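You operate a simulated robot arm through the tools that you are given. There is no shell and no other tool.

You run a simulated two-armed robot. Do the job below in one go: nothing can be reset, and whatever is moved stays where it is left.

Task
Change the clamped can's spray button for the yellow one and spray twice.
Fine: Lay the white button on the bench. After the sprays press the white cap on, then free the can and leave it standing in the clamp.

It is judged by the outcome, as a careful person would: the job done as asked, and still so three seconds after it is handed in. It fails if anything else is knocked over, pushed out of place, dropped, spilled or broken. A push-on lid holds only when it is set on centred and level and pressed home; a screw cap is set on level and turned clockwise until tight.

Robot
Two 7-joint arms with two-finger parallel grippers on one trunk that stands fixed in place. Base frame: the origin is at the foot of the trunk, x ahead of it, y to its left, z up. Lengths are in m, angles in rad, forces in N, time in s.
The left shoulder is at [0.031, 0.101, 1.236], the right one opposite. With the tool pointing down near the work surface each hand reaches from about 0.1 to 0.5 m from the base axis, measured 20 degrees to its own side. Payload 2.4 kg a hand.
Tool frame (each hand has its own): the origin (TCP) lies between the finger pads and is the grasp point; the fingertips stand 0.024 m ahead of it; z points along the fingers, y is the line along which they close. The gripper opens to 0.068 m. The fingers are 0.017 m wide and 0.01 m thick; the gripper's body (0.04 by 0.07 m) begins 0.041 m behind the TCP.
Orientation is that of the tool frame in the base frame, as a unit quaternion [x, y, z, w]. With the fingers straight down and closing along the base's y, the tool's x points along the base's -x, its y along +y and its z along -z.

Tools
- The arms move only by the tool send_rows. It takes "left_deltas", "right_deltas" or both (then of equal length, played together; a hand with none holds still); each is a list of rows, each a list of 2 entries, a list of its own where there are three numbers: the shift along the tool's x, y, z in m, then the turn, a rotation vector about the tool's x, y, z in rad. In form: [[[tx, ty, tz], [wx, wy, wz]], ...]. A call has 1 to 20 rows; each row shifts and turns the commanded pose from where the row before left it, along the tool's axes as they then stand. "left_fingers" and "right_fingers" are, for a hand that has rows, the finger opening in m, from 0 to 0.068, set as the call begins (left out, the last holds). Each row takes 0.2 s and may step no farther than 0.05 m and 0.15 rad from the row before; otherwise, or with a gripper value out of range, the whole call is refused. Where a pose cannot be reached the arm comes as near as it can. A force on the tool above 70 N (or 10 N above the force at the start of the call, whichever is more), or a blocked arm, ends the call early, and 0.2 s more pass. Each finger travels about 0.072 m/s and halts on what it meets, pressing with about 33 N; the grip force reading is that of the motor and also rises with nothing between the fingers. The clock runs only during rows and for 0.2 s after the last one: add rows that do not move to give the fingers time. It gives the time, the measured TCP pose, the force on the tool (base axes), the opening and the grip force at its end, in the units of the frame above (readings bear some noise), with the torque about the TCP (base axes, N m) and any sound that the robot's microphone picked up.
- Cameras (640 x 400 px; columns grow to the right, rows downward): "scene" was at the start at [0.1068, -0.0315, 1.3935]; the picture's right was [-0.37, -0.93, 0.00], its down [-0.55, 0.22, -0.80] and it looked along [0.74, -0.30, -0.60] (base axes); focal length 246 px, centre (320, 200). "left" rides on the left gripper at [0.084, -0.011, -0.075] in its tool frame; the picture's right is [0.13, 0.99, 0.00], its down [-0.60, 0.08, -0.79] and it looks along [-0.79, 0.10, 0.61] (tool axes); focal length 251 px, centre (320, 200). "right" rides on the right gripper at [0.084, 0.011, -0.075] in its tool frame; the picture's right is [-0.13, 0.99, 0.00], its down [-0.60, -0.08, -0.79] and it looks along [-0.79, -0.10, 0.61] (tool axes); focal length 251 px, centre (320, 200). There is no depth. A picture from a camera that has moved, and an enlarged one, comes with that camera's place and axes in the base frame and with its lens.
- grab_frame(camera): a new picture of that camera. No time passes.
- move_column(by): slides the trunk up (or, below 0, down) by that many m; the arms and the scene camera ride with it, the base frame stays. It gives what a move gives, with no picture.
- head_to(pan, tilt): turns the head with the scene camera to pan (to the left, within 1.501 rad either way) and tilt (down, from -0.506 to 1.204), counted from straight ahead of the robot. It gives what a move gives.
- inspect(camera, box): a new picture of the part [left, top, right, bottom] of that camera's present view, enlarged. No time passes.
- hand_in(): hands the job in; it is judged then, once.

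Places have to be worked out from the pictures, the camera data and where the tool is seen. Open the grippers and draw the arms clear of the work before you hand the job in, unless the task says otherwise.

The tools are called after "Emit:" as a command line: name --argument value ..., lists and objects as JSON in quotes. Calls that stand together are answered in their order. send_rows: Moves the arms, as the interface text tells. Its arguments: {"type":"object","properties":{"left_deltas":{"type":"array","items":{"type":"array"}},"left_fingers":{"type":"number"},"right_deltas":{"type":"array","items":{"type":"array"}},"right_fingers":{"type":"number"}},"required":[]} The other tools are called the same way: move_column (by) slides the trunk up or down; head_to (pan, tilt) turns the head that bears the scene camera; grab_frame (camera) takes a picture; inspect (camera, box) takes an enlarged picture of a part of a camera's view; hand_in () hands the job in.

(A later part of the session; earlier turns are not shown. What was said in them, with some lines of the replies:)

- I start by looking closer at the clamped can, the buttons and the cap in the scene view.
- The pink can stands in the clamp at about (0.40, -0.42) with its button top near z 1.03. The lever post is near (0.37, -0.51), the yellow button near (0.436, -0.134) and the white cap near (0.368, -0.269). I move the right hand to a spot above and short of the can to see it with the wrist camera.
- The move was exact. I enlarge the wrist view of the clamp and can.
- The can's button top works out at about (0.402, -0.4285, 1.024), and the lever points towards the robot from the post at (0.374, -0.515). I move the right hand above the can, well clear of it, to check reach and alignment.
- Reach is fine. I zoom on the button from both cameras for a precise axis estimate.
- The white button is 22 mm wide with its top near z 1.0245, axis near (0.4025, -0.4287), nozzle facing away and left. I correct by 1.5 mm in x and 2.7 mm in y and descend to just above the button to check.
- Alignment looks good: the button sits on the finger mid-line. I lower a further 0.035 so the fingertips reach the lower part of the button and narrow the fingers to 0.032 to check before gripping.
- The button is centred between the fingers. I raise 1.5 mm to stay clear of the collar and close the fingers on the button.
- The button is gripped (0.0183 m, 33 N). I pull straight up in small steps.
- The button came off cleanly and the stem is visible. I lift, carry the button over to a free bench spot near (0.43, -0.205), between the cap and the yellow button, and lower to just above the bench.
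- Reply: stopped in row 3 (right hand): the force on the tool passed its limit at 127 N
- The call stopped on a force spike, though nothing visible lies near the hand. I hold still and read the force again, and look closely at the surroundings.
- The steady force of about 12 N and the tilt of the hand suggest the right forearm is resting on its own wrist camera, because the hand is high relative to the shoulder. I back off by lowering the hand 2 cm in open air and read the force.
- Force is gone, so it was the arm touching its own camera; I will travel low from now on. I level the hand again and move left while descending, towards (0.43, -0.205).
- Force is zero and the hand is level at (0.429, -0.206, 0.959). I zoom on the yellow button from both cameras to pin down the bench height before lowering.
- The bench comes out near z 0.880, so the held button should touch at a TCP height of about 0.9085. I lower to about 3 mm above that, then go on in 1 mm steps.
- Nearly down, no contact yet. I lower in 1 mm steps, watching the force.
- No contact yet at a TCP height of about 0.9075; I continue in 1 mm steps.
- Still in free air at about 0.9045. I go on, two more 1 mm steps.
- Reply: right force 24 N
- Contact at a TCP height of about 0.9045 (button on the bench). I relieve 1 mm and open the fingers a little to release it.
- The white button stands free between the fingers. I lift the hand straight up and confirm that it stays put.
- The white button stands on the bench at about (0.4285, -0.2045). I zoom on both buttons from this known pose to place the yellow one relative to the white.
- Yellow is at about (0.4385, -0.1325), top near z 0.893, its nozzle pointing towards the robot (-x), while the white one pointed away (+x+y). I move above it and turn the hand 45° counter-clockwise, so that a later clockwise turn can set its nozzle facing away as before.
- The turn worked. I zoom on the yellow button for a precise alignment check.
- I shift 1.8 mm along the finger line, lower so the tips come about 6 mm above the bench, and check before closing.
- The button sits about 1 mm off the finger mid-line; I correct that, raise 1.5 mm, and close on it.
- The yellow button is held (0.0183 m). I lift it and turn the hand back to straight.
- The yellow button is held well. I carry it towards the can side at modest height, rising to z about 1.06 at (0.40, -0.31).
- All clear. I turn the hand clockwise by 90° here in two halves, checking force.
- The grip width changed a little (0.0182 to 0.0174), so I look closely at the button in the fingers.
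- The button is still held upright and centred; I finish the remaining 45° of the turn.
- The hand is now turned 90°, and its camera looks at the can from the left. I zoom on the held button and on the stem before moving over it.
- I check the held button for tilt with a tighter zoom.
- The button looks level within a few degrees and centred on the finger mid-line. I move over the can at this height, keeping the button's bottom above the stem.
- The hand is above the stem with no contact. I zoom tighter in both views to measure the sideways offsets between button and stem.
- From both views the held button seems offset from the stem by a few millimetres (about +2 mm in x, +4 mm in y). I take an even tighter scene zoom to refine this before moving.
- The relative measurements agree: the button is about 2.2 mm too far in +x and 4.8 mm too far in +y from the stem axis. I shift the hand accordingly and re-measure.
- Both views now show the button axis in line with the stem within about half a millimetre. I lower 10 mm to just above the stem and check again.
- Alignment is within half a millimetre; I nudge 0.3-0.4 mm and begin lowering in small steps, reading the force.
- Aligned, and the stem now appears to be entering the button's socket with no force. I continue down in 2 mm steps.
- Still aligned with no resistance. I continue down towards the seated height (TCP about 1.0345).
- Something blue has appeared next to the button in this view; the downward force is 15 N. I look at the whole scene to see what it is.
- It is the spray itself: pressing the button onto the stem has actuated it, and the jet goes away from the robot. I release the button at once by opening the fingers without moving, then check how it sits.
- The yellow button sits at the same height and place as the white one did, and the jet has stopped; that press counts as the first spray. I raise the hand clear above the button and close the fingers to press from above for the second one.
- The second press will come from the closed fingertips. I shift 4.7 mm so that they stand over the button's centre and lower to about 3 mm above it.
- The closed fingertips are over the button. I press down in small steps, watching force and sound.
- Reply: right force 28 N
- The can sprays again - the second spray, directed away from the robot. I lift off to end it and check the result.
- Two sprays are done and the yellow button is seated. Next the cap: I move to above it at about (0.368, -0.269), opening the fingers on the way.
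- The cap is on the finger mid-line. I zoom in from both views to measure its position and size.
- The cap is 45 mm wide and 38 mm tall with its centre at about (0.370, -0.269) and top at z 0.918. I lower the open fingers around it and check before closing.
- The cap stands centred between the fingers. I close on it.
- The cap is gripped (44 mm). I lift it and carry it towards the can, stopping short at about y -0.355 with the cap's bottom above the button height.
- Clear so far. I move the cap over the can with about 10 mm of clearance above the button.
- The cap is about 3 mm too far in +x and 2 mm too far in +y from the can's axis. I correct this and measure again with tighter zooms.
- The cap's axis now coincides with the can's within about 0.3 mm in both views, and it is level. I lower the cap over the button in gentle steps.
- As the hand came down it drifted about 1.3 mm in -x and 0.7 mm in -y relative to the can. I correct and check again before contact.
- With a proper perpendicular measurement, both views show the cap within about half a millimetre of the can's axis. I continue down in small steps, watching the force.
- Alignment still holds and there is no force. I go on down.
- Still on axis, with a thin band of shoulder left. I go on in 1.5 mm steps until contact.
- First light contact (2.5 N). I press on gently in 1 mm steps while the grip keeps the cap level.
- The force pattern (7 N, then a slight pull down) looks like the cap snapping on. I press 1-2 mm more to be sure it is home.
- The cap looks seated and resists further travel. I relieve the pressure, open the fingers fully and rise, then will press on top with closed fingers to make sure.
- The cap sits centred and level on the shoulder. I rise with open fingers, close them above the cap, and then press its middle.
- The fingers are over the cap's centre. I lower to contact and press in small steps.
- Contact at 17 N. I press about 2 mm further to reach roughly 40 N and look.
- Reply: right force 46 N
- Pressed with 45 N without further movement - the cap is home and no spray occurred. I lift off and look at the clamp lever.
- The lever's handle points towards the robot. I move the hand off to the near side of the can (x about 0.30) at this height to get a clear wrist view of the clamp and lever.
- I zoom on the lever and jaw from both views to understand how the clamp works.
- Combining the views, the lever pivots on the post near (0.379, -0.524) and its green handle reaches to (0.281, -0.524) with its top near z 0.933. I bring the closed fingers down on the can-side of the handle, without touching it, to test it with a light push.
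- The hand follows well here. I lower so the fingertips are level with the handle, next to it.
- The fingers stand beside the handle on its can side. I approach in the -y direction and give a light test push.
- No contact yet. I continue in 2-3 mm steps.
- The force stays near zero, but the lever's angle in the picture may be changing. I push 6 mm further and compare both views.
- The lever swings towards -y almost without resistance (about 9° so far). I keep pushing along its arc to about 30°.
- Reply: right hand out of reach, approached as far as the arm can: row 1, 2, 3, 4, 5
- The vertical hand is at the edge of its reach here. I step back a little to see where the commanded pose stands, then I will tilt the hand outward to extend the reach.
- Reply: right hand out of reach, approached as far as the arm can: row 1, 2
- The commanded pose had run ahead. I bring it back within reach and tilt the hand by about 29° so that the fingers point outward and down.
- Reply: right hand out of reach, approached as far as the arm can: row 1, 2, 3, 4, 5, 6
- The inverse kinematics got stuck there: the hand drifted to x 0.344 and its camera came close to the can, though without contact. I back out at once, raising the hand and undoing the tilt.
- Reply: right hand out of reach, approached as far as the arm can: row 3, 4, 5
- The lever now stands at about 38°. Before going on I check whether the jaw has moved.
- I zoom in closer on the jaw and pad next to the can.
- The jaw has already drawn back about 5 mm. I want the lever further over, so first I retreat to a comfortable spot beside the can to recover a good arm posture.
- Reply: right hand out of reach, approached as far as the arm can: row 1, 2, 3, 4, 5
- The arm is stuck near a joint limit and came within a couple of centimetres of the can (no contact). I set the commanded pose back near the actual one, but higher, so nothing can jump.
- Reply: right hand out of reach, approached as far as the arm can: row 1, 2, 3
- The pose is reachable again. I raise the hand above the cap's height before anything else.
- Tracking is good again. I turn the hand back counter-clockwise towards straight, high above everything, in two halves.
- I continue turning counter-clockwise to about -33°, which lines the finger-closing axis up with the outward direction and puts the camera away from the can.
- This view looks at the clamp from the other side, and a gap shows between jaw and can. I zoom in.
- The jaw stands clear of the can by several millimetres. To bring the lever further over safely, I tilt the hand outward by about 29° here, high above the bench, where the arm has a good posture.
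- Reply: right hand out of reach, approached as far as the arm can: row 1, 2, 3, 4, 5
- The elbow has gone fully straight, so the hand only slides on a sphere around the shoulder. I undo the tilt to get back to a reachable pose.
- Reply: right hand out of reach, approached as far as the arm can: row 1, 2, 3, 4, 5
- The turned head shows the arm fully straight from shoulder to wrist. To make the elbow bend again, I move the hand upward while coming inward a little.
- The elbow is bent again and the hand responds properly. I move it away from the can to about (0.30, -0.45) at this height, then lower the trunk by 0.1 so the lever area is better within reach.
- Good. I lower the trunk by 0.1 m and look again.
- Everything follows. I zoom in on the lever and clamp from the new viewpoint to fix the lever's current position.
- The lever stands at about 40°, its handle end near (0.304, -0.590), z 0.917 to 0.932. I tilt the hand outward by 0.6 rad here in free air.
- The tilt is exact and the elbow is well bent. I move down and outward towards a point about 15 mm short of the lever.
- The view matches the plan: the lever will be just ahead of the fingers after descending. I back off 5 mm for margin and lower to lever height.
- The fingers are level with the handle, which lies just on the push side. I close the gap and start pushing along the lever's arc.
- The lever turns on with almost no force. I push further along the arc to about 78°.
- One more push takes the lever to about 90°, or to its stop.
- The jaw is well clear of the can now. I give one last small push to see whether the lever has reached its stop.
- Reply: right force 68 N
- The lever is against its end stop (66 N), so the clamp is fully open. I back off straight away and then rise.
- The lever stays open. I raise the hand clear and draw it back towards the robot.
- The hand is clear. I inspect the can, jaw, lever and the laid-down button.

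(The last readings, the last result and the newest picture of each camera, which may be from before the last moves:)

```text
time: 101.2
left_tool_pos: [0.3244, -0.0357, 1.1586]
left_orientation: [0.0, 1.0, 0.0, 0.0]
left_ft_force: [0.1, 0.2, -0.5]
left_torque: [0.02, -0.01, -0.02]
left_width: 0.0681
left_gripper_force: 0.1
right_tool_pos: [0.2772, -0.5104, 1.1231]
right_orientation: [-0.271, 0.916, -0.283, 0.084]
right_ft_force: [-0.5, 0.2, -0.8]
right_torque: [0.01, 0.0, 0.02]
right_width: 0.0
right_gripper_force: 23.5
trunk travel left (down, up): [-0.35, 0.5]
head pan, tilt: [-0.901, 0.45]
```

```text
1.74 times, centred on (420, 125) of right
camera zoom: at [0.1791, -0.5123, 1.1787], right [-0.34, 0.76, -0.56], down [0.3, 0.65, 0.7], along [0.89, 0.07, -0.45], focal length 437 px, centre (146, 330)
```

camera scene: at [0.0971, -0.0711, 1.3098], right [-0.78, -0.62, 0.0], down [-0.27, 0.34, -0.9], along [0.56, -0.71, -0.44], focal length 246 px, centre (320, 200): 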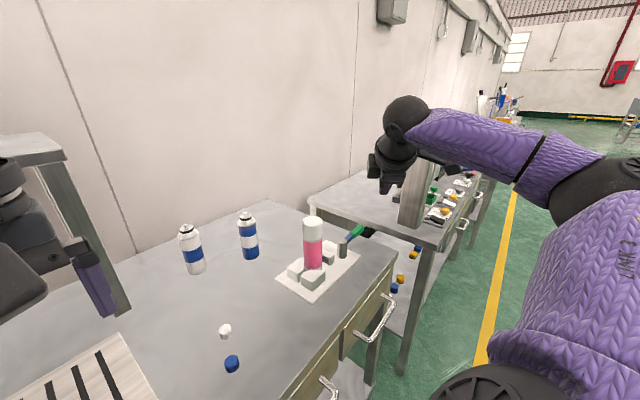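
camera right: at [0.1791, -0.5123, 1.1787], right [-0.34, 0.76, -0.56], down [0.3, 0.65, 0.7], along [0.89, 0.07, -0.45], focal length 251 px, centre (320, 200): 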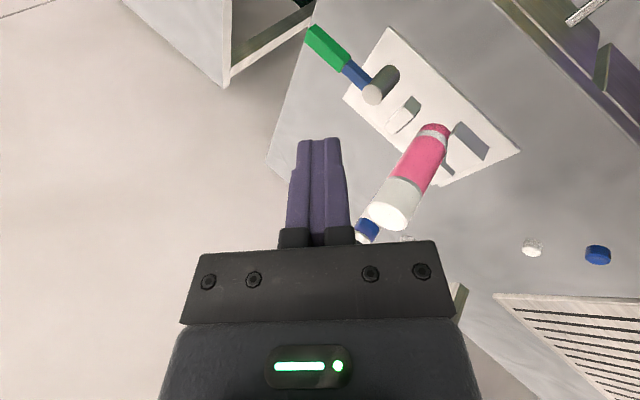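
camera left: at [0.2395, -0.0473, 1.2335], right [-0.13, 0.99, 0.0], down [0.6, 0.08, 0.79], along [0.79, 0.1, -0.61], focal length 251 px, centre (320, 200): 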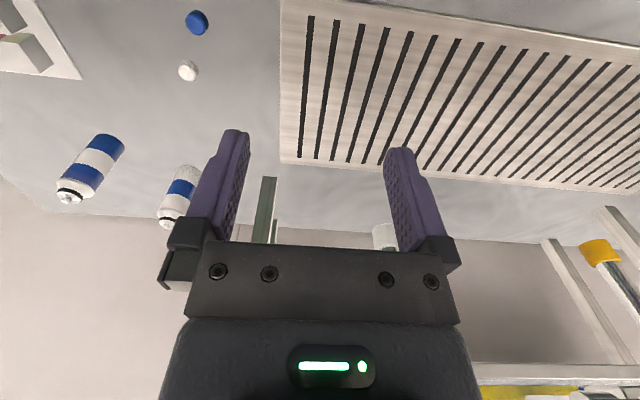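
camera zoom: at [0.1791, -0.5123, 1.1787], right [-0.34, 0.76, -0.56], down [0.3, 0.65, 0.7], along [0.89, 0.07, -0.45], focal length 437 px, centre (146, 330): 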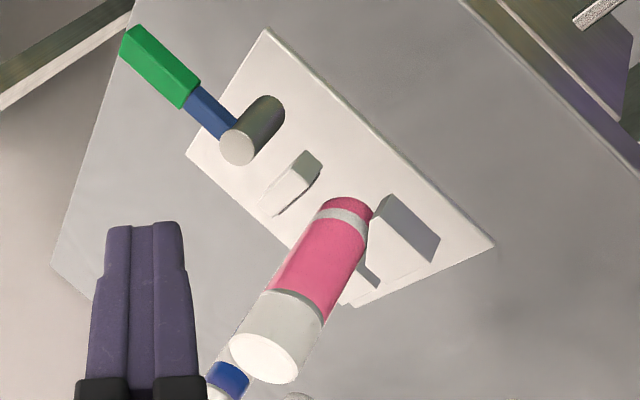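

The can stands upright in the open clamp with the cap level, the lever is at its stop, and the white button lies on the bench. I draw the right hand back, level it and open the gripper.

Emit:
send_rows --right_deltas '[[[0, 0.022, -0.015], [0, 0, 0]], [[0, 0.022, -0.015], [0, 0, 0]], [[0, 0.022, -0.015], [0, 0, 0]], [[0, 0, 0], [-0.12, 0, 0]], [[0, 0, 0], [-0.12, 0, 0]], [[0, 0, 0], [-0.12, 0, 0]], [[0, 0, 0], [-0.12, 0, 0]], [[0, 0, 0], [-0.12, 0, 0]], [[0, 0, 0], [0, 0, 0]]]' --right_fingers 0.068

Emit:
grab_frame --camera "scene"

```text
time: 103.2
left_tool_pos: [0.3239, -0.0367, 1.1592]
left_orientation: [-0.001, 1.0, 0.0, 0.0]
left_ft_force: [0.3, 0.1, 0.8]
left_torque: [-0.01, -0.06, 0.01]
left_width: 0.0681
left_gripper_force: 0.1
right_tool_pos: [0.2344, -0.444, 1.1216]
right_orientation: [-0.284, 0.959, 0.001, -0.001]
right_ft_force: [0.4, -0.1, -0.5]
right_torque: [0.05, 0.02, 0.0]
right_width: 0.0679
right_gripper_force: 0.1
trunk travel left (down, up): [-0.35, 0.5]
head pan, tilt: [-0.901, 0.45]
```

```text
taken
camera scene: at [0.0971, -0.0711, 1.3098], right [-0.78, -0.62, 0.0], down [-0.27, 0.34, -0.9], along [0.56, -0.71, -0.44], focal length 246 px, centre (320, 200)
```

scene: 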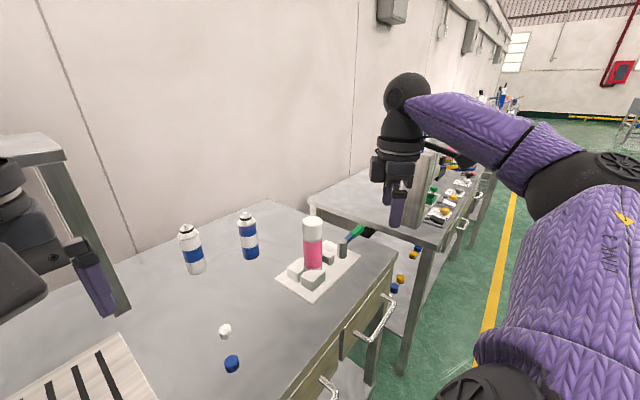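

The hand is level, open and clear. I raise the trunk back by 0.1 m so both hands are well above the work, and take a last look.

Emit:
move_column --by 0.1

Emit:
inspect --camera "scene" --box '[170, 220, 400, 400]'

Emit:
grab_frame --camera "scene"

```text
time: 104.5
left_tool_pos: [0.3242, -0.0357, 1.2581]
left_orientation: [0.001, 1.0, 0.0, -0.001]
left_ft_force: [0.2, -0.5, 0.1]
left_torque: [0.01, 0.03, -0.01]
left_width: 0.0681
left_gripper_force: 0.1
right_tool_pos: [0.2342, -0.4449, 1.2213]
right_orientation: [-0.284, 0.959, 0.001, 0.0]
right_ft_force: [0.5, -0.3, 0.1]
right_torque: [-0.02, 0.0, 0.02]
right_width: 0.068
right_gripper_force: 0.1
trunk travel left (down, up): [-0.45, 0.4]
head pan, tilt: [-0.901, 0.45]
```

```text
2.22 times, centred on (285, 310) of scene
camera zoom: at [0.0832, -0.0712, 1.4104], right [-0.78, -0.62, 0.0], down [-0.27, 0.34, -0.9], along [0.56, -0.71, -0.44], focal length 547 px, centre (398, -44)
```

zoom: 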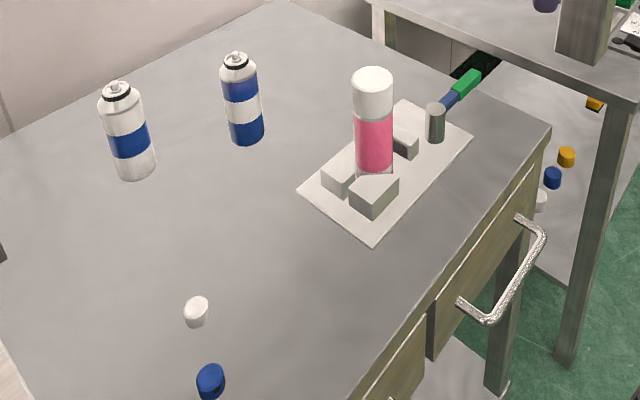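

```text
taken
camera scene: at [0.0832, -0.0712, 1.4104], right [-0.78, -0.62, 0.0], down [-0.27, 0.34, -0.9], along [0.56, -0.71, -0.44], focal length 246 px, centre (320, 200)
```

scene: 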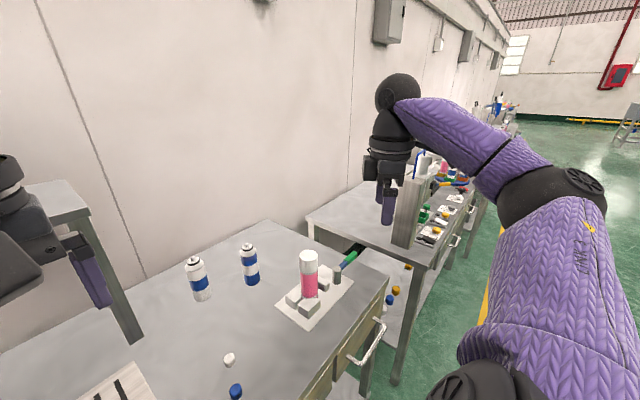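

The yellow button is on and sprayed twice. The white button stands on the bench, the cap is pressed on, and the clamp is open with the can standing in it. Both grippers are open and clear of the work and nothing else looks disturbed, so I hand the job in.

Emit:
hand_in

```text
The job is handed in.
```

I changed the clamped can's button for the yellow one, sprayed twice, capped it and freed it. The job is handed in; I haven't seen the verdict.

- **Buttons:** The white button stands upright on the bench. The yellow one sits at the same height the white one did, with its nozzle facing away from the robot.
- **Sprays:** There were two in total. The first came when I pressed the yellow button onto the stem; the second was a separate press from above. I counted the first as one of the two and did not add a third.
- **Cap:** It went on centred and level. I then pressed it with about 45 N and it did not move further or set off the spray.
- **Clamp:** The lever is against its end stop and the jaw is well clear of the can, which stands upright in it.

Two things went roughly. Carrying the white button, the right arm bumped its own wrist camera (127 N spike, nothing else touched). While turning the lever, the arm went fully straight and came within about 1 cm of the can without touching it. In the final pictures nothing else looks moved or knocked over. Both grippers were open and clear of the work when I handed in.
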